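You operate a simulated robot arm through the tools that you are given. There is no shell and no other tool.

Carry out the task below with a simulated two-armed robot. There is one attempt and no reset: what you move stays moved.

## Task
Press the green insert home into the bare core.
Fine: core on the press carriage, carriage pushed in; lever back up afterwards.

It is judged by the outcome, as a careful person would: the job done as asked, and still so three seconds after it is handed in. It fails if anything else is knocked over, pushed out of place, dropped, spilled or broken.

## Robot
Two 7-joint arms with fingered hands on one trunk that stands fixed in place. Base frame: the origin is at the foot of the trunk, x ahead of it, y to its left, z up. Units: m, rad, N and s.
The left shoulder is at [0.013, 0.152, 1.33], the right one opposite. With the tool pointing down near the work surface each hand reaches from about 0.1 to 0.72 m from the base axis, measured 20 degrees to its own side. Payload 3.8 kg a hand.
Tool frame (each hand has its own): the origin (TCP) lies between the finger pads and is the grasp point; the fingertips stand 0.03 m ahead of it; z points along the fingers, y is the line along which they close. Largest opening 0.104 m; the body of the gripper starts 0.035 m behind the TCP. The gripper is a hand of 5 fingers: y runs from the thumb to the fingers, the wrist lies at [-0.015, -0.104, -0.178] in the tool frame.
Orientation is told as [roll, pitch, yaw] about the base's x, y, z axes, in that order, counted from this pose: with the fingers straight down and the wrist toward the robot, the tool's x, y and z point along [0, 1, 0], [1, 0, 0] and [0, 0, -1] of the base frame.

## Interface
- The arms move only by the tool step_arm. It takes "left_rows", "right_rows" or both (then of equal length, played together; a hand with none holds still); each is a list of rows, each an object of numbers (a shift or turn left out is 0): "x", "y", "z": the shift along the tool's x, y, z in m; "ax", "ay", "az": the turn, a rotation vector about the tool's x, y, z in rad. In form: [{"x": .., "y": .., "z": .., "ax": .., "ay": .., "az": ..}, ...]. A call has 1 to 20 rows; each row shifts and turns the commanded pose from where the row before left it, along the tool's axes as they then stand. Each row takes 0.2 s and may step no farther than 0.05 m and 0.15 rad from the row before; otherwise, the whole call is refused. A pose out of reach is approached as far as the arm can. The call stops where the force on the tool passes 40 N (or 10 N more than at its start, if that is more) or the arm is blocked; 0.2 s more then pass. In this call time passes only in rows, and 0.2 s behind the last. It gives the time, the measured TCP pose, the force on the tool (base axes), the opening and the grip force at its end, in the units of the frame above (readings bear some noise), with the torque about the TCP (base axes, N m) and any sound that the robot's microphone picked up.
- Cameras (640 x 400 px; columns grow to the right, rows downward): "scene" is now at [0.0497, 0.0608, 1.5047]; the picture's right is [0.68, -0.73, -0.01], its down [-0.26, -0.23, -0.94] and it looks along [0.68, 0.64, -0.35] (base axes); focal length 214 px, centre (320, 200). "left" rides on the left gripper at [-0.08, -0.078, -0.141] in its tool frame; the picture's right is [-0.78, -0.30, 0.56], its down [0.53, -0.78, 0.33] and it looks along [0.33, 0.56, 0.76] (tool axes); focal length 247 px, centre (320, 200). "right" rides on the right gripper at [0.08, -0.078, -0.141] in its tool frame; the picture's right is [-0.78, 0.30, -0.56], its down [-0.53, -0.78, 0.33] and it looks along [-0.33, 0.56, 0.76] (tool axes); focal length 247 px, centre (320, 200). There is no depth. A picture from a camera that has moved, and an enlarged one, comes with that camera's place and axes in the base frame and with its lens. The place of the scene camera against the robot may be out by one fixed shift of up to 0.025 m in any direction.
- snapshot(camera): a new picture of that camera. It takes no simulated time.
- move_column(by): slides the trunk up (or, below 0, down) by that many m; the arms and the scene camera ride with it, the base frame stays. It gives what a move gives, with no picture.
- move_fingers(index, middle, ring, little, thumb_bend, thumb_turn, hand): sets how far each is bent, from 0 (flat) to 1 (curled in); at 0.3 the hand is open as for a grip, at 0.7 the pads meet at the TCP. One left out holds its place. A second passes; each finger stops where it meets its share of the squeeze, and holds until it gets a number again. It is the only way to open and close the hand. It gives what a move gives, with no picture; readings hold the bend of each and the force on index, middle, ring, little, thumb and palm. thumb_turn goes from beside the hand (0) to across from the fingers (1), as for a grip.
- pan_tilt(pan, tilt): turns the head with the scene camera to pan (to the left, within 1.396 rad either way) and tilt (down, from -0.506 to 1.204), counted from straight ahead of the robot. It gives what a move gives.
- inspect(camera, box): a new picture of the part [left, top, right, bottom] of that camera's present view, enlarged. It takes no simulated time.
- job_done(): hands the job in; it is judged then, once.

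Places have to be worked out from the pictures, the camera data and where the tool is seen. Open the grippers and draw the arms clear of the work before you hand the job in, unless the task says otherwise.

The tools are called after "Call:" as name(argument=value, ...) on one line, values as JSON. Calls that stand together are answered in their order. step_arm: Moves the arms, as the interface text tells. Its arguments: {"type":"object","properties":{"left_rows":{"type":"array"},"right_rows":{"type":"array"}},"required":[]} The other tools are called the same way: move_column (by) slides the trunk up or down; move_fingers (index, middle, ring, little, thumb_bend, thumb_turn, hand) moves the fingers one by one; pan_tilt (pan, tilt) turns the head that bears the scene camera; snapshot (camera) takes a picture; inspect (camera, box) takes an enlarged picture of a part of a camera's view; job_done () hands the job in.

At the start:

```text
clock: 0.0
left_position: [0.339, 0.3684, 1.4616]
left_tcp_rot: [-0.001, 0.002, 0.001]
left_contact_force: [0.6, 0.7, -0.1]
left_torque: [0.0, 0.0, -0.01]
left_opening: 0.1035
left_grasp_force: 0.0
left_shape: jaw
left_bend: [0.3, 0.3, 0.3, 0.3, 0.3, 0.98]
left_finger forces: [0.1, 0.1, 0.1, 0.0, 0.0, 0.0]
right_position: [0.4276, 0.0424, 1.4018]
right_tcp_rot: [0.0, 0.0, 0.003]
right_contact_force: [-0.4, 0.6, 1.0]
right_torque: [-0.01, -0.01, 0.0]
right_opening: 0.1034
right_grasp_force: 0.0
right_shape: jaw
right_bend: [0.3, 0.3, 0.3, 0.3, 0.3, 0.98]
right_finger forces: [0.0, 0.0, 0.0, 0.0, 0.0, 0.0]
trunk travel left (down, up): [-0.4, 0.056]
head pan, tilt: [0.75, 0.349]
```

scene: 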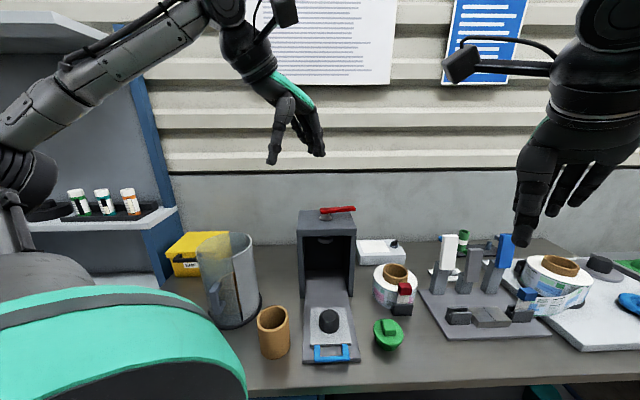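
right: 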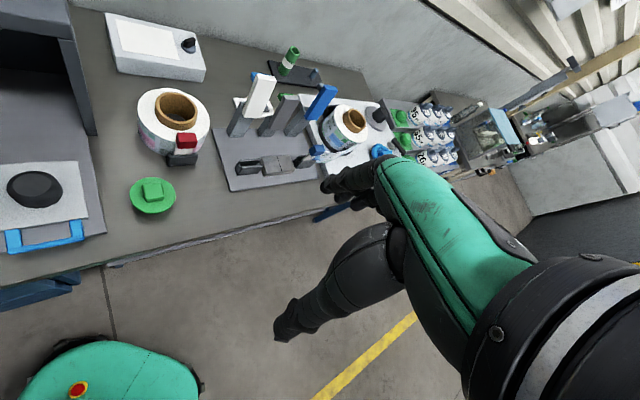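
left: 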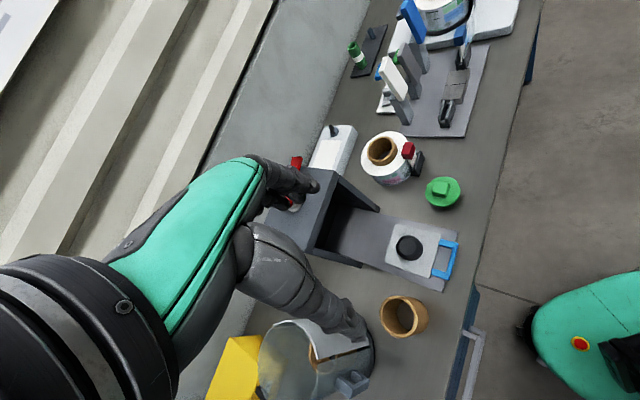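

I'll start by looking closely at the press, the bare core and the green insert in the scene camera.

Call:
inspect(camera="scene", box=[220, 190, 440, 390])

Call:
inspect(camera="left", box=[240, 120, 480, 360])

Call:
inspect(camera="right", box=[0, 0, 240, 270])

```text
2.00 times, centred on (330, 290) of scene
camera zoom: at [0.0497, 0.0608, 1.5047], right [0.68, -0.73, -0.01], down [-0.26, -0.23, -0.94], along [0.68, 0.64, -0.35], focal length 429 px, centre (300, 20)
```

zoom: 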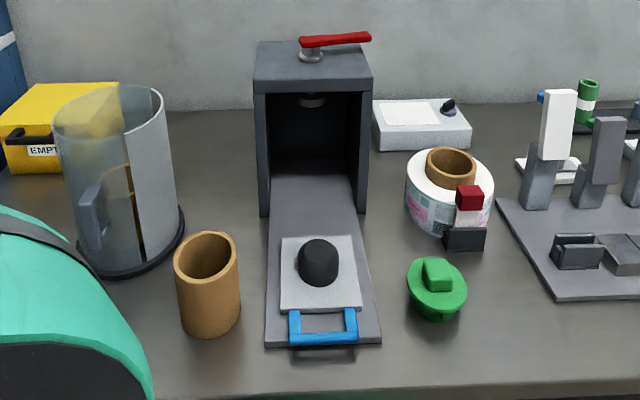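

```text
1.67 times, centred on (360, 240) of left
camera zoom: at [0.2606, 0.2888, 1.6046], right [-0.3, -0.78, -0.56], down [-0.78, 0.53, -0.33], along [0.56, 0.33, -0.76], focal length 412 px, centre (253, 133)
```

zoom: 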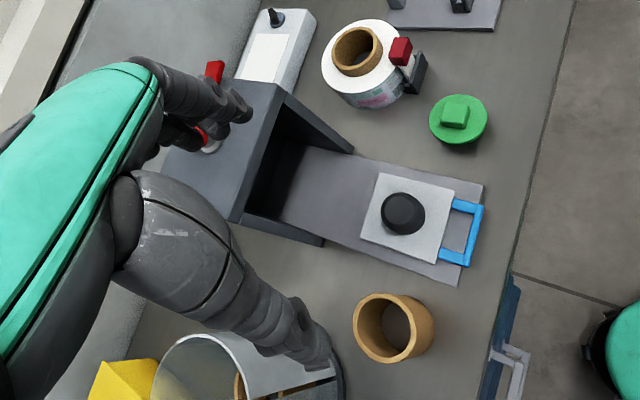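

```text
1.48 times, centred on (120, 135) of right
camera zoom: at [0.3493, 0.1223, 1.5441], right [0.3, -0.78, 0.56], down [-0.78, -0.54, -0.33], along [0.56, -0.33, -0.76], focal length 366 px, centre (616, 296)
```

zoom: 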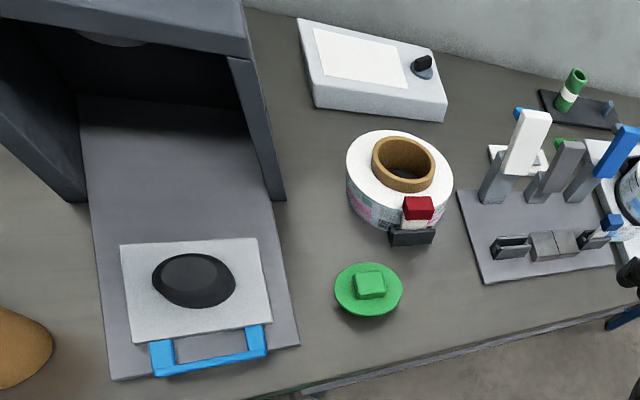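

The spigot triangulates to about (0.46, 0.39, 0.92) and the green insert to about (0.555, 0.24, 0.92). I need finer detail on the lever, spigot, core and insert, so I'll zoom further.

Call:
inspect(camera="scene", box=[290, 195, 370, 245])

Call:
inspect(camera="scene", box=[250, 290, 410, 390])

Call:
inspect(camera="scene", box=[360, 220, 560, 345])

Call:
inspect(camera="left", box=[350, 200, 490, 350])

```text
8.00 times, centred on (330, 220) of scene
camera zoom: at [0.0497, 0.0608, 1.5047], right [0.68, -0.73, -0.01], down [-0.26, -0.23, -0.94], along [0.68, 0.64, -0.35], focal length 1716 px, centre (240, 40)
```

zoom: 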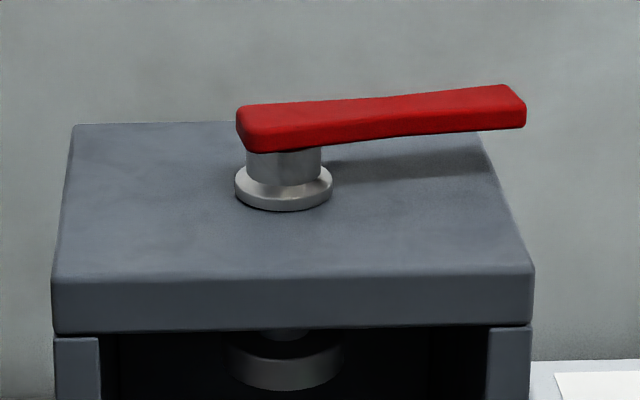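

```text
4.00 times, centred on (330, 340) of scene
camera zoom: at [0.0497, 0.0608, 1.5047], right [0.68, -0.73, -0.01], down [-0.26, -0.23, -0.94], along [0.68, 0.64, -0.35], focal length 858 px, centre (280, -360)
```

zoom: 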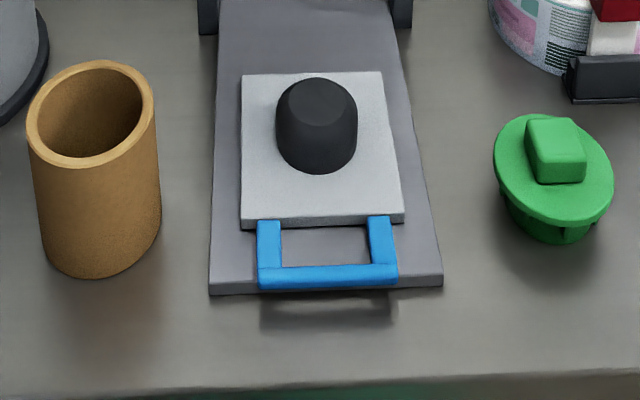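

```text
3.20 times, centred on (460, 282) of scene
camera zoom: at [0.0497, 0.0608, 1.5047], right [0.68, -0.73, -0.01], down [-0.26, -0.23, -0.94], along [0.68, 0.64, -0.35], focal length 686 px, centre (-128, -64)
```

zoom: 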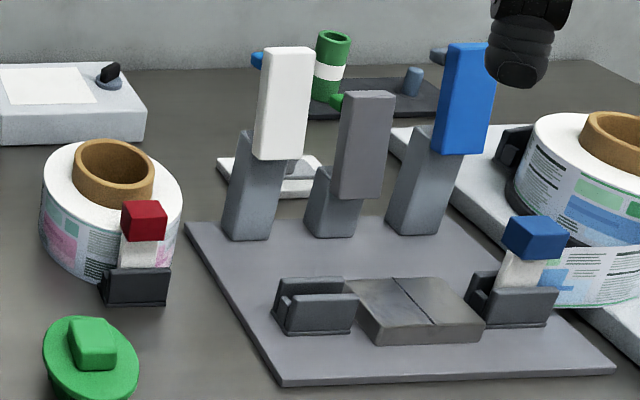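

```text
2.67 times, centred on (420, 275) of left
camera zoom: at [0.2606, 0.2888, 1.6046], right [-0.3, -0.78, -0.56], down [-0.78, 0.53, -0.33], along [0.56, 0.33, -0.76], focal length 659 px, centre (53, 0)
```

zoom: 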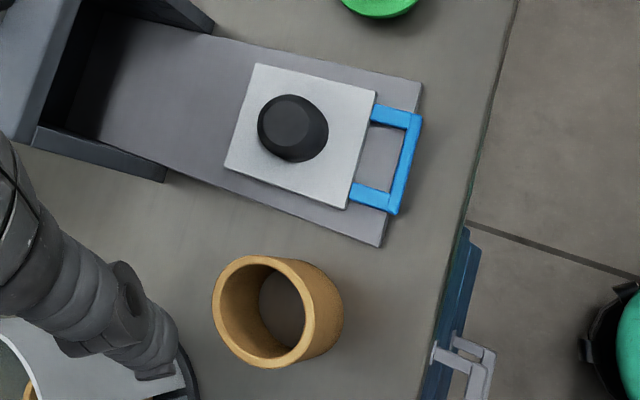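

The lever has a stem through a collar on the press roof with a ram disc underneath. I'll turn the left hand to line up with the bench, about 0.75 rad yaw, and bring it lower so its camera gives a second viewpoint.

Call:
step_arm(left_rows=[{"az": -0.15}, {"az": -0.15}, {"az": -0.15}, {"az": -0.15}, {"az": -0.15}, {"y": -0.03, "z": 0.03}, {"y": -0.03, "z": 0.04}, {"z": 0.04}, {"z": 0.04}])

```text
clock: 2.0
left_position: [0.2955, 0.3277, 1.3123]
left_tcp_rot: [-0.002, 0.001, 0.749]
left_contact_force: [-0.1, -0.5, 0.3]
left_torque: [0.01, -0.01, -0.01]
left_opening: 0.1036
left_grasp_force: 0.1
left_shape: jaw
left_bend: [0.3, 0.3, 0.3, 0.3, 0.3, 0.98]
left_finger forces: [0.0, 0.1, 0.0, 0.1, 0.1, 0.0]
right_position: [0.4289, 0.0437, 1.4012]
right_tcp_rot: [0.001, 0.001, 0.002]
right_contact_force: [0.0, 0.4, -0.8]
right_torque: [-0.02, 0.04, -0.02]
right_opening: 0.1034
right_grasp_force: 0.0
right_shape: jaw
right_bend: [0.3, 0.3, 0.3, 0.3, 0.3, 0.98]
right_finger forces: [0.0, 0.0, 0.1, 0.0, 0.1, 0.1]
trunk travel left (down, up): [-0.4, 0.056]
head pan, tilt: [0.75, 0.349]
```

Left hand has turned and lowered; now I take new pictures from the left and scene cameras.

Call:
snapshot(camera="left")

Call:
snapshot(camera="scene")

```text
taken
camera left: at [0.2917, 0.2167, 1.4547], right [0.31, -0.77, -0.56], down [-0.93, -0.14, -0.33], along [0.18, 0.62, -0.76], focal length 247 px, centre (320, 200)
```

left: 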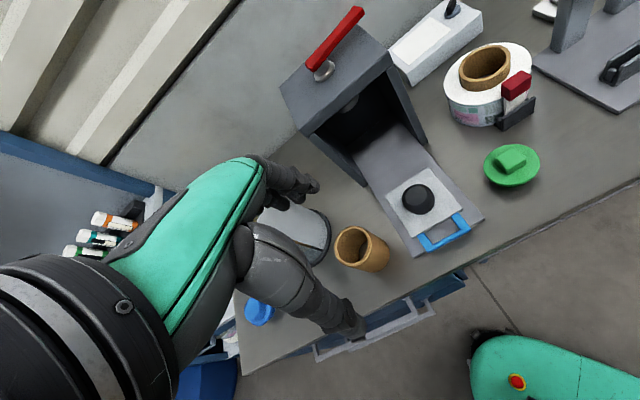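

```text
taken
camera scene: at [0.0507, 0.0618, 1.5046], right [0.68, -0.73, -0.01], down [-0.26, -0.23, -0.94], along [0.68, 0.64, -0.35], focal length 214 px, centre (320, 200)
```

scene: 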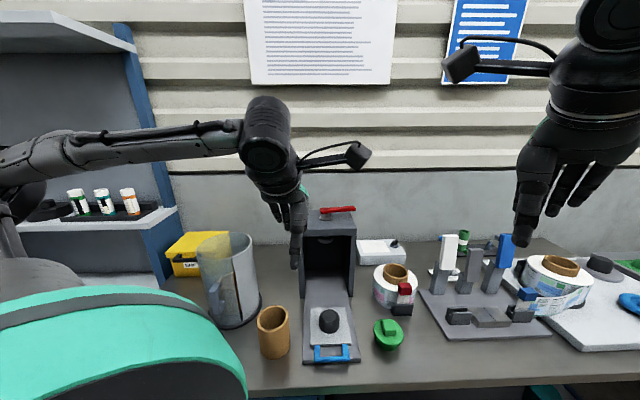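

The left view shows everything well. I'll enlarge the parts I need to triangulate.

Call:
inspect(camera="left", box=[320, 130, 560, 280])

Call:
inspect(camera="left", box=[270, 0, 430, 150])

```text
2.67 times, centred on (440, 205) of left
camera zoom: at [0.2917, 0.2167, 1.4547], right [0.31, -0.77, -0.56], down [-0.93, -0.14, -0.33], along [0.18, 0.62, -0.76], focal length 659 px, centre (0, 187)
```

zoom: 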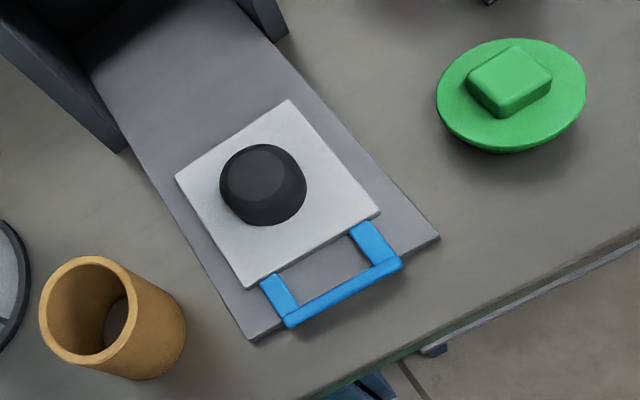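

```text
2.67 times, centred on (350, 75) of left
camera zoom: at [0.2917, 0.2167, 1.4547], right [0.31, -0.77, -0.56], down [-0.93, -0.14, -0.33], along [0.18, 0.62, -0.76], focal length 659 px, centre (240, 533)
```

zoom: 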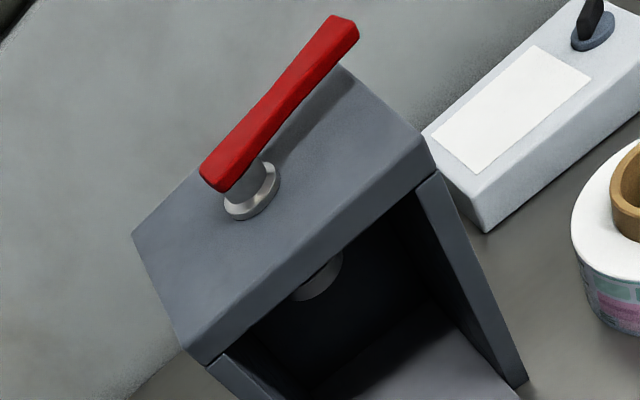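

Triangulating: the bench is at about 45°, the track's front edge runs from (0.338, 0.376) to (0.454, 0.261) at z≈0.885, the spigot is near (0.466, 0.39), and the core's rim centre is near (0.318, 0.478, 0.98) with OD about 0.088. I'll open the left fingers a bit wider and hover over the core to refine its position.

Call:
move_fingers(hand="left", index=0.2, middle=0.2, ring=0.2, little=0.2, thumb_bend=0.2)

Call:
step_arm(left_rows=[{"x": 0.0236, "y": 0.0296, "z": 0.033, "az": -0.036}, {"x": 0.0236, "y": 0.0296, "z": 0.033}, {"x": 0.0236, "y": 0.0296, "z": 0.033}, {"x": 0.0236, "y": 0.0296, "z": 0.033}])

Call:
snapshot(camera="left")

Call:
snapshot(camera="scene")

```text
clock: 3.0
left_position: [0.2931, 0.3267, 1.3141]
left_tcp_rot: [0.0, 0.0, 0.749]
left_contact_force: [-0.4, 0.6, 0.3]
left_torque: [-0.02, 0.01, -0.03]
left_opening: 0.1254
left_grasp_force: 0.1
left_shape: fingers
left_bend: [0.2, 0.2, 0.2, 0.2, 0.2, 0.98]
left_finger forces: [0.1, 0.0, 0.0, 0.1, 0.1, 0.0]
right_position: [0.4283, 0.0431, 1.4033]
right_tcp_rot: [0.002, 0.0, 0.002]
right_contact_force: [0.2, -0.4, 0.6]
right_torque: [-0.02, 0.04, 0.03]
right_opening: 0.1036
right_grasp_force: 0.1
right_shape: jaw
right_bend: [0.3, 0.3, 0.3, 0.3, 0.3, 0.98]
right_finger forces: [0.1, 0.0, 0.0, 0.0, 0.0, 0.1]
trunk travel left (down, up): [-0.4, 0.056]
head pan, tilt: [0.75, 0.349]
```

```text
refused: row 1 steps farther than a row can; nothing moved
```

```text
taken
camera left: at [0.2907, 0.2156, 1.4554], right [0.31, -0.77, -0.56], down [-0.93, -0.14, -0.33], along [0.18, 0.62, -0.76], focal length 247 px, centre (320, 200)
```

left: 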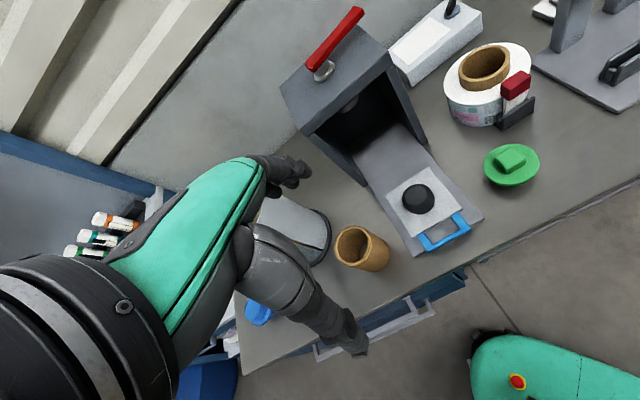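

```text
taken
camera scene: at [0.0496, 0.0606, 1.5047], right [0.68, -0.73, -0.01], down [-0.26, -0.23, -0.94], along [0.68, 0.64, -0.35], focal length 214 px, centre (320, 200)
```

scene: 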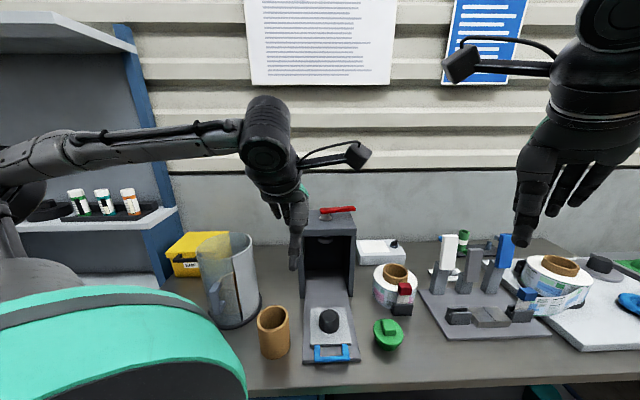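

Bend 0.2 opens the hand to 0.125 m, which is ample for the core. The move was refused because its rows were slightly too long, so I'll redo it in smaller steps.

Call:
step_arm(left_rows=[{"x": 0.0189, "y": 0.0237, "z": 0.0264, "az": -0.036}, {"x": 0.0189, "y": 0.0237, "z": 0.0264}, {"x": 0.0189, "y": 0.0237, "z": 0.0264}, {"x": 0.0189, "y": 0.0237, "z": 0.0264}, {"x": 0.0189, "y": 0.0237, "z": 0.0264}])

Call:
snapshot(camera="left")

Call:
snapshot(camera="scene")

```text
clock: 4.2
left_position: [0.3148, 0.4795, 1.1803]
left_tcp_rot: [0.0, 0.001, 0.786]
left_contact_force: [-0.4, -0.1, -1.0]
left_torque: [0.0, -0.03, 0.01]
left_opening: 0.1256
left_grasp_force: 0.1
left_shape: fingers
left_bend: [0.2, 0.2, 0.2, 0.2, 0.2, 0.98]
left_finger forces: [0.0, 0.0, 0.1, 0.1, 0.0, 0.0]
right_position: [0.4301, 0.0442, 1.4016]
right_tcp_rot: [0.002, -0.001, 0.002]
right_contact_force: [-0.2, 0.3, 0.0]
right_torque: [-0.03, -0.01, -0.01]
right_opening: 0.1036
right_grasp_force: 0.1
right_shape: jaw
right_bend: [0.3, 0.3, 0.3, 0.3, 0.3, 0.98]
right_finger forces: [0.0, 0.0, 0.0, 0.1, 0.0, 0.1]
trunk travel left (down, up): [-0.4, 0.056]
head pan, tilt: [0.75, 0.349]
```

```text
taken
camera left: at [0.3153, 0.3683, 1.3218], right [0.34, -0.76, -0.56], down [-0.93, -0.17, -0.33], along [0.16, 0.63, -0.76], focal length 247 px, centre (320, 200)
```

left: 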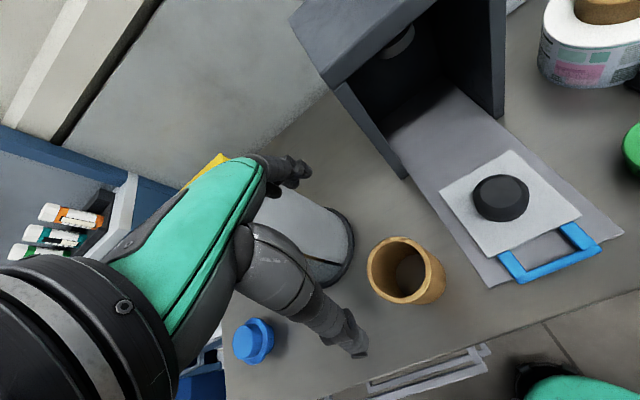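

```text
taken
camera scene: at [0.05, 0.0621, 1.5046], right [0.68, -0.73, -0.01], down [-0.26, -0.23, -0.94], along [0.68, 0.64, -0.35], focal length 214 px, centre (320, 200)
```

scene: 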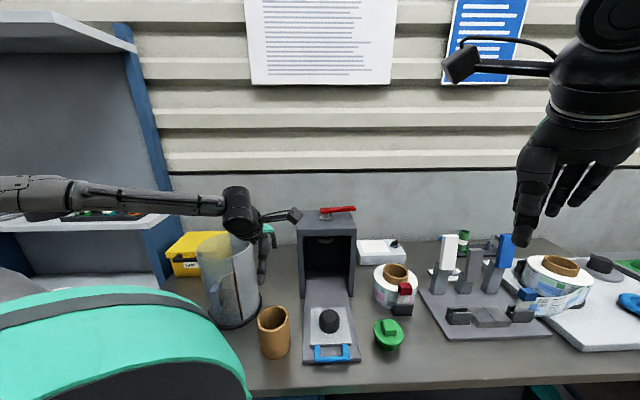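

The hover at (0.315, 0.480) puts the core almost directly below the TCP. I'll zoom in to refine the core and spigot positions from this closer viewpoint.

Call:
inspect(camera="left", box=[350, 130, 640, 320])

Call:
inspect(camera="left", box=[230, 180, 470, 380])

```text
2.11 times, centred on (495, 225) of left
camera zoom: at [0.3153, 0.3683, 1.3218], right [0.34, -0.76, -0.56], down [-0.93, -0.17, -0.33], along [0.16, 0.63, -0.76], focal length 520 px, centre (-48, 147)
```

zoom: 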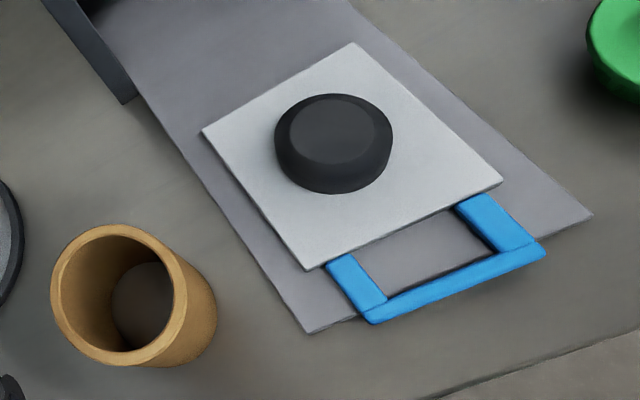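

```text
2.00 times, centred on (350, 280) of left
camera zoom: at [0.3153, 0.3683, 1.3218], right [0.34, -0.76, -0.56], down [-0.93, -0.17, -0.33], along [0.16, 0.63, -0.76], focal length 494 px, centre (260, 40)
```

zoom: 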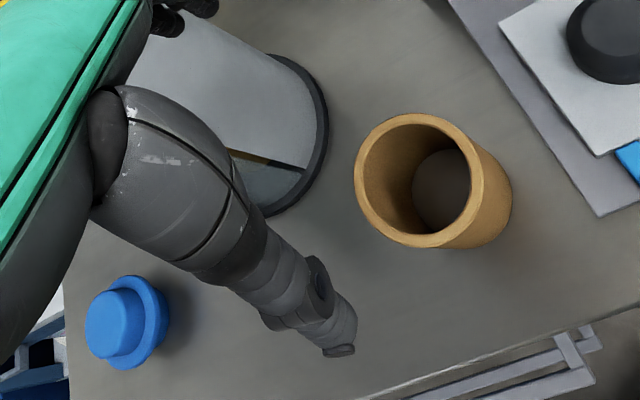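

The core centre refines to about (0.318, 0.480), OD about 0.088. I'll descend until the fingertips are just above the rim and check the alignment before going around it.

Call:
step_arm(left_rows=[{"y": 0.002, "x": -0.002, "z": 0.04}, {"z": 0.04}, {"z": 0.04}, {"z": 0.03}])

Call:
snapshot(camera="left")

Call:
inspect(camera="scene", box=[200, 220, 360, 370])

```text
clock: 5.2
left_position: [0.3181, 0.4777, 1.0295]
left_tcp_rot: [-0.001, 0.001, 0.784]
left_contact_force: [0.5, -0.5, -1.1]
left_torque: [0.0, 0.0, 0.03]
left_opening: 0.1251
left_grasp_force: 0.1
left_shape: fingers
left_bend: [0.2, 0.2, 0.2, 0.2, 0.2, 0.98]
left_finger forces: [0.1, 0.0, 0.0, 0.1, 0.0, 0.0]
right_position: [0.4286, 0.044, 1.4029]
right_tcp_rot: [0.002, 0.0, 0.003]
right_contact_force: [0.8, 0.4, -0.3]
right_torque: [0.01, -0.02, -0.04]
right_opening: 0.1038
right_grasp_force: 0.0
right_shape: jaw
right_bend: [0.3, 0.3, 0.3, 0.3, 0.3, 0.98]
right_finger forces: [0.1, 0.0, 0.0, 0.1, 0.1, 0.1]
trunk travel left (down, up): [-0.4, 0.056]
head pan, tilt: [0.75, 0.349]
```

```text
taken
camera left: at [0.3183, 0.3677, 1.1709], right [0.34, -0.76, -0.56], down [-0.93, -0.17, -0.33], along [0.16, 0.63, -0.76], focal length 247 px, centre (320, 200)
```

left: 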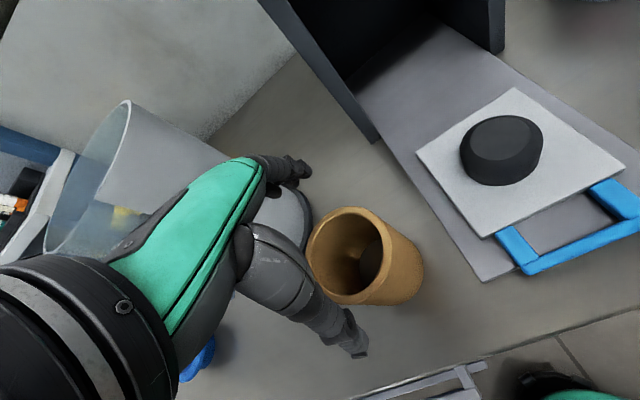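

```text
2.67 times, centred on (280, 295) of scene
camera zoom: at [0.0502, 0.0611, 1.5046], right [0.68, -0.73, -0.01], down [-0.26, -0.23, -0.94], along [0.68, 0.64, -0.35], focal length 572 px, centre (427, -53)
```

zoom: 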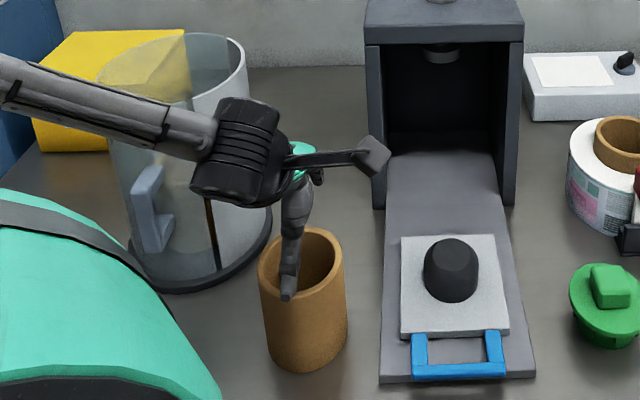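

The thumb is on the near side and the fingers on the far side of the rim, both with clearance. I'll descend around the core to TCP z≈0.955 and watch for contact.

Call:
step_arm(left_rows=[{"x": 0.001, "y": 0.002, "z": 0.025}, {"z": 0.025}, {"z": 0.024}])

Call:
inspect(camera="scene", box=[200, 220, 360, 370])

Call:
snapshot(camera="left")

```text
clock: 6.0
left_position: [0.3173, 0.4801, 0.9544]
left_tcp_rot: [0.0, 0.0, 0.786]
left_contact_force: [-0.5, -1.1, -0.1]
left_torque: [0.02, 0.01, -0.03]
left_opening: 0.1255
left_grasp_force: 0.0
left_shape: fingers
left_bend: [0.2, 0.2, 0.2, 0.2, 0.2, 0.98]
left_finger forces: [0.0, 0.1, 0.0, 0.0, 0.0, 0.0]
right_position: [0.4284, 0.0441, 1.4022]
right_tcp_rot: [0.002, 0.0, 0.001]
right_contact_force: [-0.5, 0.3, -0.3]
right_torque: [-0.02, -0.04, 0.01]
right_opening: 0.1037
right_grasp_force: 0.1
right_shape: jaw
right_bend: [0.3, 0.3, 0.3, 0.3, 0.3, 0.98]
right_finger forces: [0.1, 0.0, 0.0, 0.1, 0.1, 0.1]
trunk travel left (down, up): [-0.4, 0.056]
head pan, tilt: [0.75, 0.349]
```

```text
2.67 times, centred on (280, 295) of scene
camera zoom: at [0.0501, 0.0612, 1.5046], right [0.68, -0.73, -0.01], down [-0.26, -0.23, -0.94], along [0.68, 0.64, -0.35], focal length 572 px, centre (427, -53)
```

zoom: 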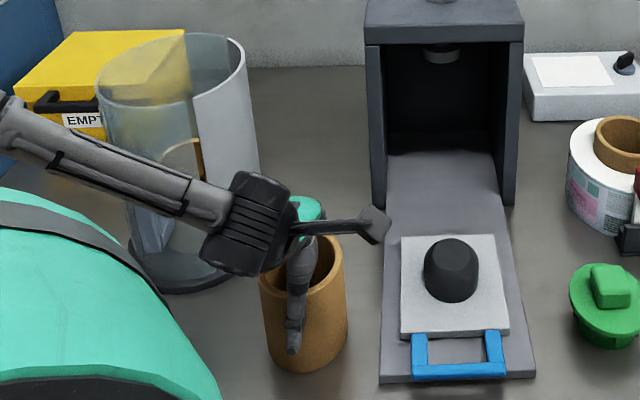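

```text
taken
camera left: at [0.318, 0.3694, 1.097], right [0.34, -0.76, -0.56], down [-0.93, -0.17, -0.33], along [0.16, 0.63, -0.76], focal length 247 px, centre (320, 200)
```

left: 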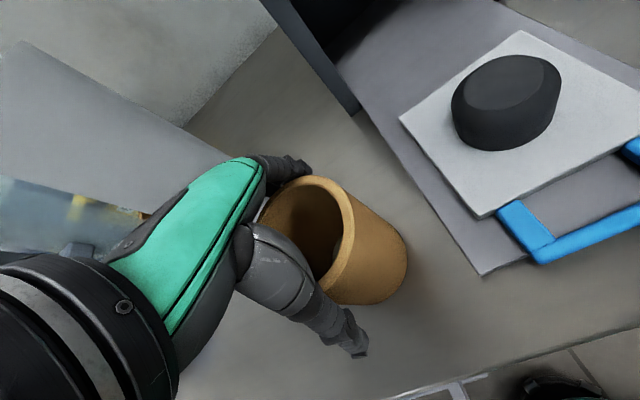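

The thumb is outside the near wall and the fingers outside the far wall, with no contact yet. I'll close to squeeze the core.

Call:
move_fingers(hand="left", index=0.55, middle=0.55, ring=0.55, little=0.55, thumb_bend=0.55)

Call:
snapshot(camera="left")

Call:
inspect(camera="scene", box=[200, 220, 360, 370])

```text
clock: 7.0
left_position: [0.3176, 0.4803, 0.9556]
left_tcp_rot: [0.001, -0.002, 0.786]
left_contact_force: [1.4, 1.8, 6.6]
left_torque: [0.45, -0.34, -0.03]
left_opening: 0.0986
left_grasp_force: 31.9
left_shape: fingers
left_bend: [0.27, 0.4, 0.43, 0.54, 0.39, 0.95]
left_finger forces: [15.6, 7.8, 7.2, 0.9, 32.8, 0.0]
right_position: [0.4271, 0.0431, 1.4027]
right_tcp_rot: [0.001, 0.0, 0.003]
right_contact_force: [-0.1, 0.4, -1.1]
right_torque: [0.02, 0.0, -0.01]
right_opening: 0.1035
right_grasp_force: 0.0
right_shape: jaw
right_bend: [0.3, 0.3, 0.3, 0.3, 0.3, 0.98]
right_finger forces: [0.1, 0.0, 0.0, 0.1, 0.0, 0.0]
trunk travel left (down, up): [-0.4, 0.056]
head pan, tilt: [0.75, 0.349]
```

```text
taken
camera left: at [0.3179, 0.3689, 1.0981], right [0.34, -0.76, -0.56], down [-0.93, -0.17, -0.33], along [0.16, 0.63, -0.76], focal length 247 px, centre (320, 200)
```

left: 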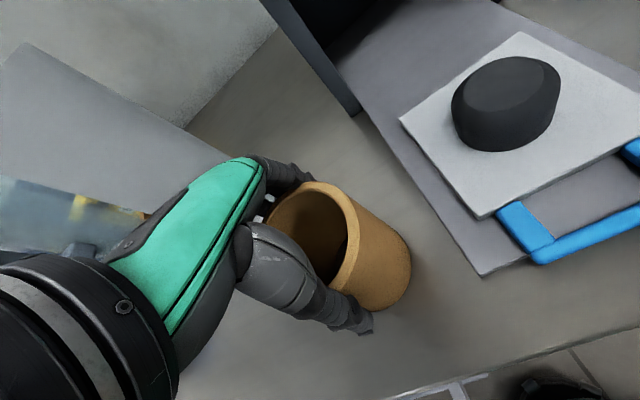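

```text
2.67 times, centred on (280, 295) of scene
camera zoom: at [0.0494, 0.0601, 1.5048], right [0.68, -0.73, -0.01], down [-0.26, -0.23, -0.94], along [0.68, 0.64, -0.35], focal length 572 px, centre (427, -53)
```

zoom: 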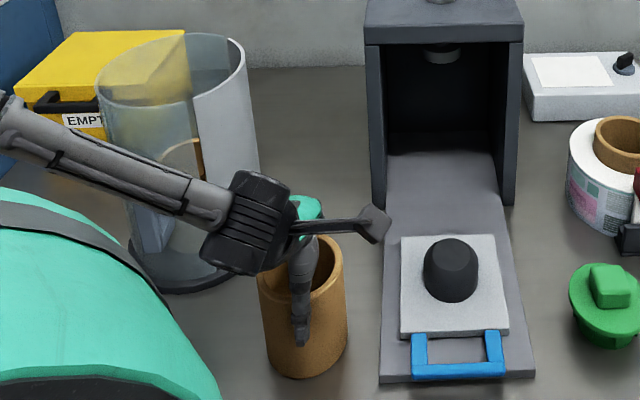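

The grip holds with about 32 N and the core still stands upright. I'll lift it straight up 0.08 m and check whether it hangs level.

Call:
step_arm(left_rows=[{"z": -0.01}, {"z": -0.02}, {"z": -0.025}, {"z": -0.025}])

Call:
snapshot(camera="left")

Call:
inspect(camera="scene", box=[200, 220, 360, 370])

Call:
snapshot(camera="right")

```text
clock: 8.0
left_position: [0.3152, 0.4787, 1.0359]
left_tcp_rot: [-0.001, 0.001, 0.785]
left_contact_force: [-0.4, -0.1, -1.0]
left_torque: [-0.02, 0.01, -0.02]
left_opening: 0.0976
left_grasp_force: 30.2
left_shape: fingers
left_bend: [0.28, 0.41, 0.44, 0.54, 0.4, 0.95]
left_finger forces: [12.7, 7.6, 7.5, 1.0, 31.5, 0.1]
right_position: [0.427, 0.0424, 1.4036]
right_tcp_rot: [0.004, 0.002, 0.003]
right_contact_force: [0.1, 0.8, 0.8]
right_torque: [0.0, 0.0, -0.01]
right_opening: 0.1035
right_grasp_force: 0.1
right_shape: jaw
right_bend: [0.3, 0.3, 0.3, 0.3, 0.3, 0.98]
right_finger forces: [0.0, 0.1, 0.0, 0.1, 0.1, 0.1]
trunk travel left (down, up): [-0.4, 0.056]
head pan, tilt: [0.75, 0.349]
```

```text
taken
camera left: at [0.3165, 0.368, 1.1788], right [0.34, -0.76, -0.56], down [-0.93, -0.17, -0.33], along [0.16, 0.63, -0.76], focal length 247 px, centre (320, 200)
```

left: 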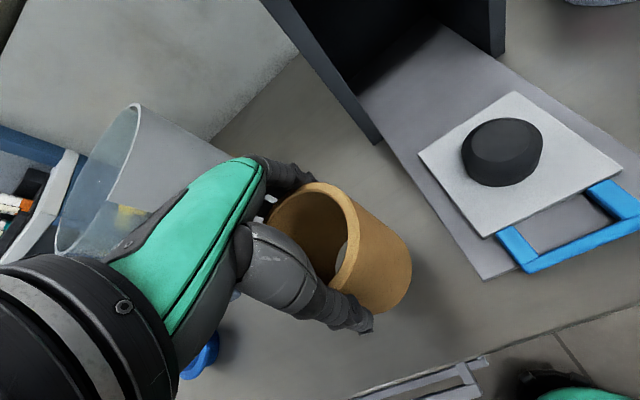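

```text
2.67 times, centred on (280, 295) of scene
camera zoom: at [0.0494, 0.0605, 1.5047], right [0.68, -0.73, -0.01], down [-0.26, -0.23, -0.94], along [0.68, 0.64, -0.35], focal length 572 px, centre (427, -53)
```

zoom: 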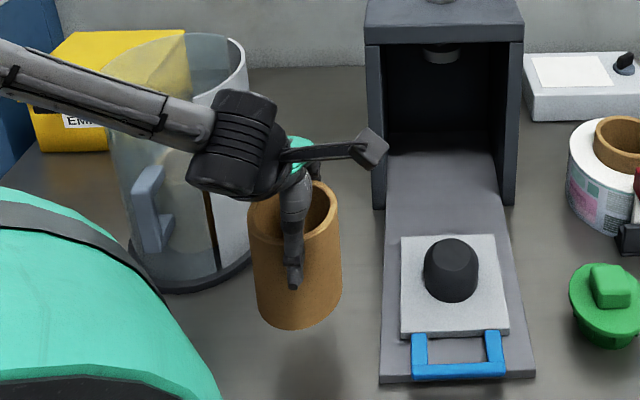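

```text
taken
camera right: at [0.349, 0.122, 1.5442], right [0.3, -0.78, 0.56], down [-0.78, -0.54, -0.33], along [0.56, -0.33, -0.76], focal length 247 px, centre (320, 200)
```

right: 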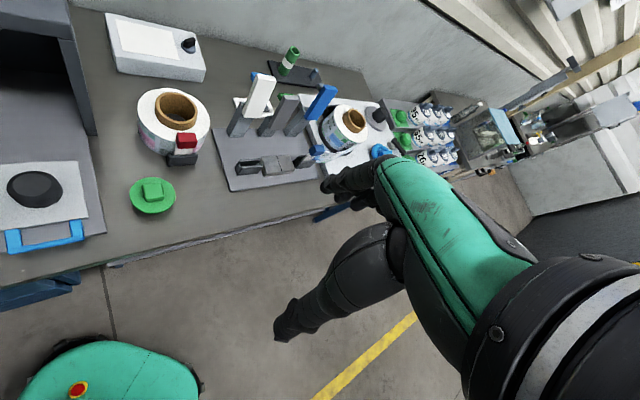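

The core is held roughly level, with its centre offset from the TCP by about (-0.01, -0.007) in tool x, y. I'll carry it right and slightly forward to hang over the spigot, staying above it.

Call:
step_arm(left_rows=[{"z": -0.02}, {"x": -0.032, "y": 0.0106}, {"x": -0.032, "y": 0.0106}, {"x": -0.032, "y": 0.0106}, {"x": -0.032, "y": 0.0106}, {"x": -0.031, "y": 0.0106}])

Call:
snapshot(camera="left")

Call:
inspect(camera="scene", box=[240, 220, 400, 370])

Call:
inspect(camera="right", box=[0, 60, 200, 280])

```text
clock: 9.4
left_position: [0.4687, 0.405, 1.0542]
left_tcp_rot: [0.003, 0.001, 0.785]
left_contact_force: [-0.1, 0.2, 0.2]
left_torque: [0.02, -0.03, -0.02]
left_opening: 0.0975
left_grasp_force: 29.6
left_shape: fingers
left_bend: [0.28, 0.41, 0.44, 0.54, 0.41, 0.95]
left_finger forces: [12.6, 7.6, 7.6, 1.2, 31.1, 0.0]
right_position: [0.4303, 0.043, 1.4011]
right_tcp_rot: [0.002, 0.0, 0.002]
right_contact_force: [0.7, 0.2, -0.8]
right_torque: [0.0, 0.01, 0.03]
right_opening: 0.1037
right_grasp_force: 0.1
right_shape: jaw
right_bend: [0.3, 0.3, 0.3, 0.3, 0.3, 0.98]
right_finger forces: [0.0, 0.1, 0.1, 0.0, 0.1, 0.0]
trunk travel left (down, up): [-0.4, 0.056]
head pan, tilt: [0.75, 0.349]
```

```text
taken
camera left: at [0.4694, 0.2937, 1.1975], right [0.34, -0.76, -0.56], down [-0.93, -0.17, -0.33], along [0.15, 0.63, -0.76], focal length 247 px, centre (320, 200)
```

left: 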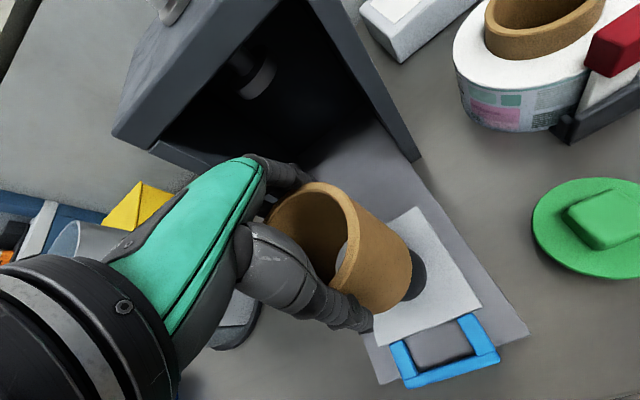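

```text
2.67 times, centred on (320, 295) of scene
camera zoom: at [0.0519, 0.0606, 1.5046], right [0.68, -0.73, -0.01], down [-0.26, -0.23, -0.94], along [0.68, 0.64, -0.35], focal length 572 px, centre (320, -53)
```

zoom: 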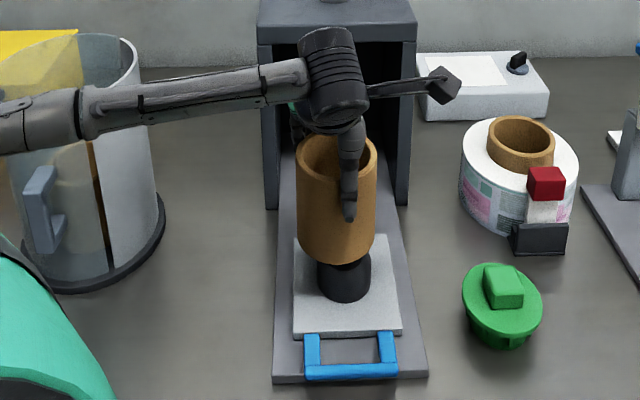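

```text
1.82 times, centred on (100, 170) of right
camera zoom: at [0.3516, 0.1221, 1.5435], right [0.3, -0.78, 0.55], down [-0.78, -0.54, -0.33], along [0.56, -0.33, -0.76], focal length 449 px, centre (720, 254)
```

zoom: 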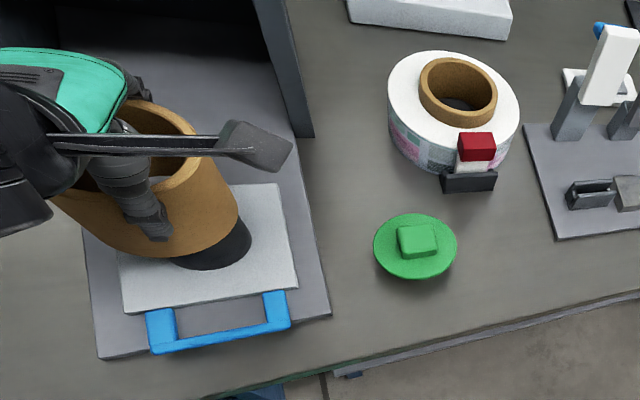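

Comparing spigot and core in the three views, the core sits about 7 mm too far left and 4 mm too near. I'll correct that and lower until its bottom edge is near the spigot's top.

Call:
step_arm(left_rows=[{"x": -0.007, "y": 0.0045, "z": 0.01}, {"z": 0.015}, {"z": 0.012}])

Call:
snapshot(camera="left")

Call:
inspect(camera="scene", box=[270, 250, 390, 370])

Call:
inspect(camera="right", box=[0, 100, 160, 270])

```text
clock: 10.2
left_position: [0.4762, 0.4031, 1.0188]
left_tcp_rot: [0.0, 0.0, 0.787]
left_contact_force: [-0.2, -0.5, -1.5]
left_torque: [0.0, -0.01, 0.01]
left_opening: 0.0976
left_grasp_force: 29.5
left_shape: fingers
left_bend: [0.28, 0.41, 0.44, 0.54, 0.41, 0.95]
left_finger forces: [12.6, 7.5, 7.5, 1.0, 31.1, 0.0]
right_position: [0.4275, 0.043, 1.4026]
right_tcp_rot: [0.0, 0.0, 0.002]
right_contact_force: [-0.4, -0.1, 0.7]
right_torque: [0.01, -0.02, 0.03]
right_opening: 0.1036
right_grasp_force: 0.0
right_shape: jaw
right_bend: [0.3, 0.3, 0.3, 0.3, 0.3, 0.98]
right_finger forces: [0.0, 0.0, 0.0, 0.0, 0.0, 0.1]
trunk travel left (down, up): [-0.4, 0.056]
head pan, tilt: [0.75, 0.349]
```

```text
taken
camera left: at [0.4768, 0.2922, 1.1607], right [0.34, -0.76, -0.56], down [-0.93, -0.17, -0.33], along [0.16, 0.63, -0.76], focal length 247 px, centre (320, 200)
```

left: 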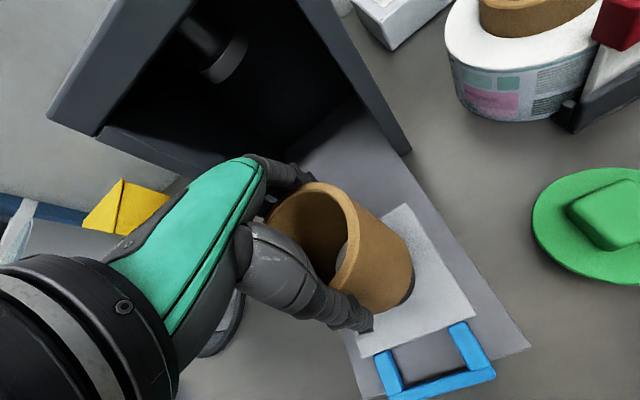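

```text
3.33 times, centred on (330, 310) of scene
camera zoom: at [0.0498, 0.061, 1.5047], right [0.68, -0.73, -0.01], down [-0.26, -0.23, -0.94], along [0.68, 0.64, -0.35], focal length 715 px, centre (287, -167)
```

zoom: 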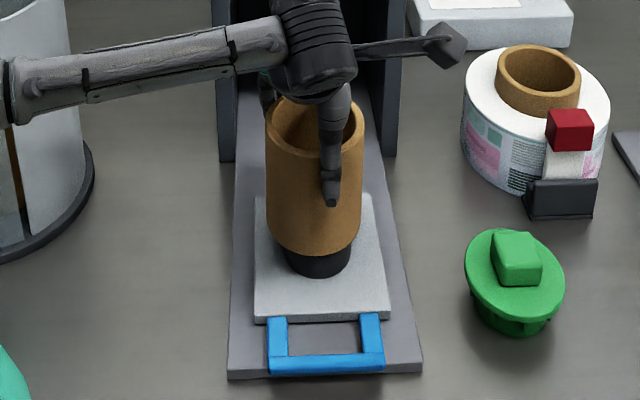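

```text
2.35 times, centred on (80, 185) of right
camera zoom: at [0.3494, 0.1225, 1.544], right [0.3, -0.78, 0.56], down [-0.78, -0.54, -0.33], along [0.56, -0.33, -0.76], focal length 581 px, centre (885, 235)
```

zoom: 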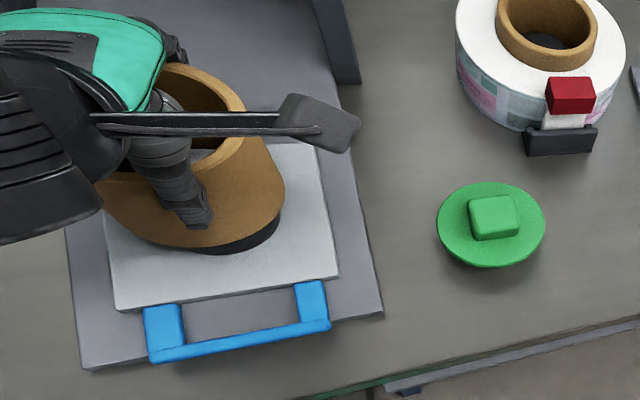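

Lateral alignment is within about 3 mm and depth within about 4 mm, well inside the spigot's taper. I'll nudge and lower over the spigot in small steps, watching the force.

Call:
step_arm(left_rows=[{"x": -0.002, "y": 0.002, "z": 0.008}, {"z": 0.01}, {"z": 0.01}, {"z": 0.006}])

Call:
inspect(camera="scene", box=[270, 250, 390, 370])

Call:
inspect(camera="right", box=[0, 100, 160, 270])

```text
clock: 11.2
left_position: [0.4779, 0.403, 0.9883]
left_tcp_rot: [-0.002, -0.004, 0.787]
left_contact_force: [0.5, 0.0, 5.5]
left_torque: [0.27, -0.19, -0.01]
left_opening: 0.0977
left_grasp_force: 31.8
left_shape: fingers
left_bend: [0.28, 0.41, 0.45, 0.54, 0.41, 0.94]
left_finger forces: [14.2, 8.3, 8.0, 1.0, 32.0, 0.1]
right_position: [0.4274, 0.0433, 1.4022]
right_tcp_rot: [0.003, -0.002, 0.003]
right_contact_force: [0.2, -0.1, 0.3]
right_torque: [-0.01, -0.01, 0.01]
right_opening: 0.1038
right_grasp_force: 0.0
right_shape: jaw
right_bend: [0.3, 0.3, 0.3, 0.3, 0.3, 0.98]
right_finger forces: [0.0, 0.1, 0.0, 0.0, 0.0, 0.0]
trunk travel left (down, up): [-0.4, 0.056]
head pan, tilt: [0.75, 0.349]
```

```text
3.33 times, centred on (330, 310) of scene
camera zoom: at [0.0486, 0.0596, 1.5049], right [0.68, -0.73, -0.01], down [-0.26, -0.23, -0.94], along [0.68, 0.64, -0.35], focal length 715 px, centre (287, -167)
```

zoom: 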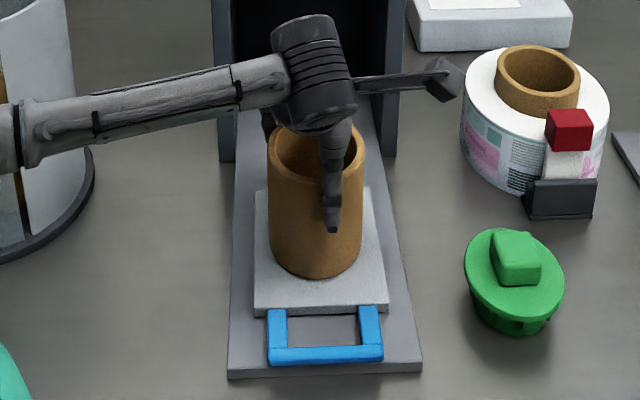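

```text
2.35 times, centred on (80, 185) of right
camera zoom: at [0.3481, 0.121, 1.5446], right [0.3, -0.78, 0.55], down [-0.78, -0.54, -0.33], along [0.56, -0.33, -0.76], focal length 581 px, centre (885, 235)
```

zoom: 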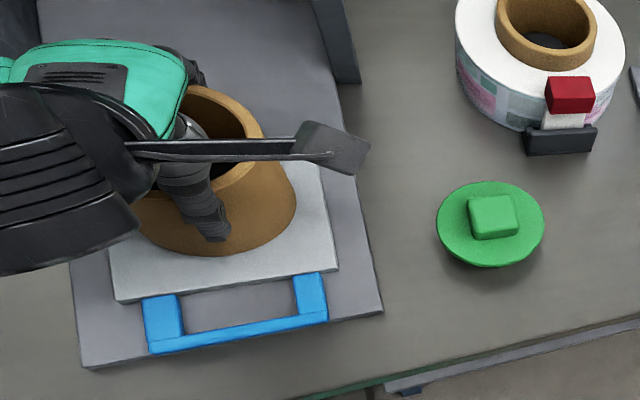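

The core is down over the spigot with 5.5 N of upward reaction, and the carriage crept in slightly. I'll press down gently a little further to see whether it is seated.

Call:
step_arm(left_rows=[{"z": 0.004}, {"z": 0.004}])

Call:
inspect(camera="scene", box=[290, 280, 370, 360])

Call:
snapshot(camera="left")

```text
clock: 11.8
left_position: [0.4775, 0.4025, 0.9854]
left_tcp_rot: [-0.007, -0.016, 0.788]
left_contact_force: [0.2, 1.4, 37.0]
left_torque: [0.77, -0.46, 0.01]
left_opening: 0.098
left_grasp_force: 34.3
left_shape: fingers
left_bend: [0.27, 0.4, 0.44, 0.54, 0.41, 0.94]
left_finger forces: [16.5, 8.4, 8.5, 1.3, 34.0, 0.0]
right_position: [0.4238, 0.0391, 1.4051]
right_tcp_rot: [0.006, -0.003, 0.002]
right_contact_force: [1.2, -0.4, 0.4]
right_torque: [-0.02, 0.0, 0.01]
right_opening: 0.1036
right_grasp_force: 0.3
right_shape: jaw
right_bend: [0.3, 0.3, 0.3, 0.3, 0.3, 0.98]
right_finger forces: [0.0, 0.0, 0.0, 0.0, 0.0, 0.0]
trunk travel left (down, up): [-0.4, 0.056]
head pan, tilt: [0.75, 0.349]
```

```text
5.00 times, centred on (330, 320) of scene
camera zoom: at [0.0446, 0.0569, 1.5055], right [0.68, -0.73, -0.01], down [-0.26, -0.23, -0.94], along [0.68, 0.64, -0.34], focal length 1072 px, centre (270, -400)
```

zoom: 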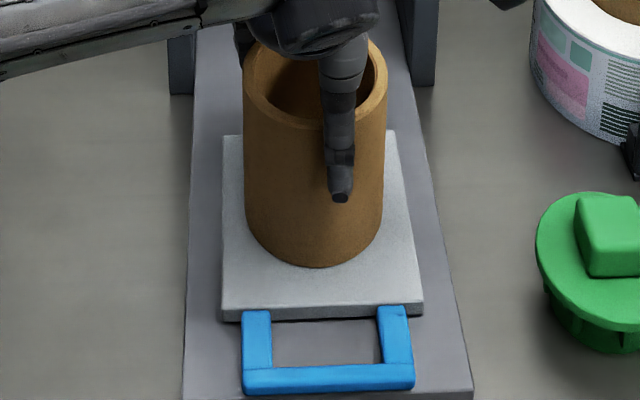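

```text
taken
camera left: at [0.4759, 0.29, 1.1268], right [0.35, -0.75, -0.56], down [-0.92, -0.17, -0.35], along [0.17, 0.63, -0.76], focal length 247 px, centre (320, 200)
```

left: 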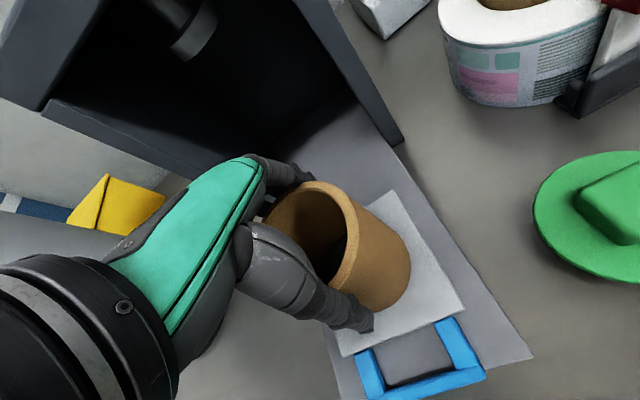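

The reaction rises steeply to 37 N and the base looks flush with the plate, so the core is seated. I'll relieve the push, then open the fingers.

Call:
step_arm(left_rows=[{"z": -0.007}])

Call:
move_fingers(hand="left", index=0.2, middle=0.2, ring=0.2, little=0.2, thumb_bend=0.2)

Call:
snapshot(camera="left")

Call:
inspect(camera="scene", box=[270, 250, 390, 370])

```text
clock: 12.2
left_position: [0.4773, 0.4019, 0.9861]
left_tcp_rot: [-0.001, -0.001, 0.786]
left_contact_force: [-0.1, -0.2, 22.7]
left_torque: [0.74, -0.59, -0.02]
left_opening: 0.0979
left_grasp_force: 32.4
left_shape: fingers
left_bend: [0.27, 0.4, 0.44, 0.54, 0.41, 0.94]
left_finger forces: [14.8, 8.1, 8.1, 1.0, 32.3, 0.0]
right_position: [0.4272, 0.0404, 1.4031]
right_tcp_rot: [0.004, -0.003, 0.002]
right_contact_force: [0.6, 0.5, 0.2]
right_torque: [0.02, 0.02, -0.02]
right_opening: 0.1037
right_grasp_force: 0.1
right_shape: jaw
right_bend: [0.3, 0.3, 0.3, 0.3, 0.3, 0.98]
right_finger forces: [0.0, 0.0, 0.0, 0.1, 0.0, 0.0]
trunk travel left (down, up): [-0.4, 0.056]
head pan, tilt: [0.75, 0.349]
```

```text
clock: 13.2
left_position: [0.4788, 0.403, 0.9836]
left_tcp_rot: [0.0, 0.0, 0.786]
left_contact_force: [-0.7, -1.1, -0.3]
left_torque: [0.01, 0.01, 0.03]
left_opening: 0.1256
left_grasp_force: 0.8
left_shape: fingers
left_bend: [0.2, 0.2, 0.2, 0.2, 0.2, 0.97]
left_finger forces: [0.0, 0.0, 0.0, 0.0, 0.6, 0.1]
right_position: [0.4287, 0.0433, 1.4025]
right_tcp_rot: [0.002, 0.0, 0.002]
right_contact_force: [0.0, 0.2, 0.9]
right_torque: [-0.01, -0.03, -0.02]
right_opening: 0.1035
right_grasp_force: 0.0
right_shape: jaw
right_bend: [0.3, 0.3, 0.3, 0.3, 0.3, 0.98]
right_finger forces: [0.0, 0.0, 0.0, 0.0, 0.1, 0.0]
trunk travel left (down, up): [-0.4, 0.056]
head pan, tilt: [0.75, 0.349]
```

```text
taken
camera left: at [0.4788, 0.2925, 1.1266], right [0.34, -0.76, -0.56], down [-0.93, -0.17, -0.33], along [0.16, 0.63, -0.76], focal length 247 px, centre (320, 200)
```

left: 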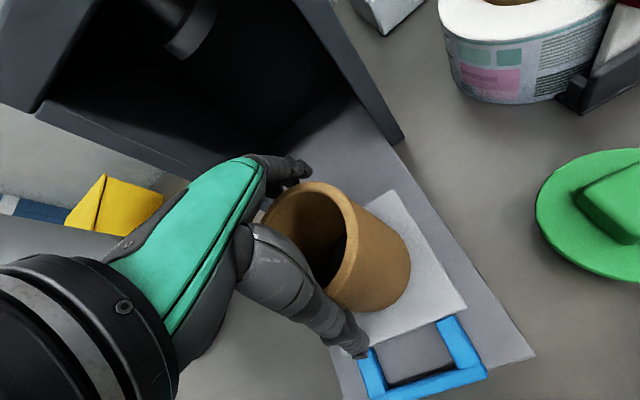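

```text
3.33 times, centred on (330, 310) of scene
camera zoom: at [0.0501, 0.0611, 1.5046], right [0.68, -0.73, -0.01], down [-0.26, -0.23, -0.94], along [0.68, 0.64, -0.35], focal length 715 px, centre (287, -167)
```

zoom: 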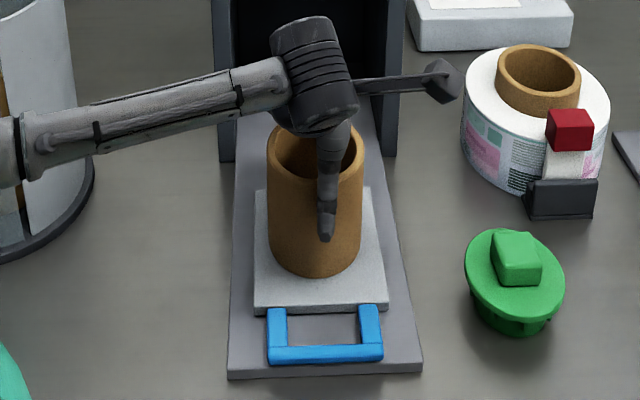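

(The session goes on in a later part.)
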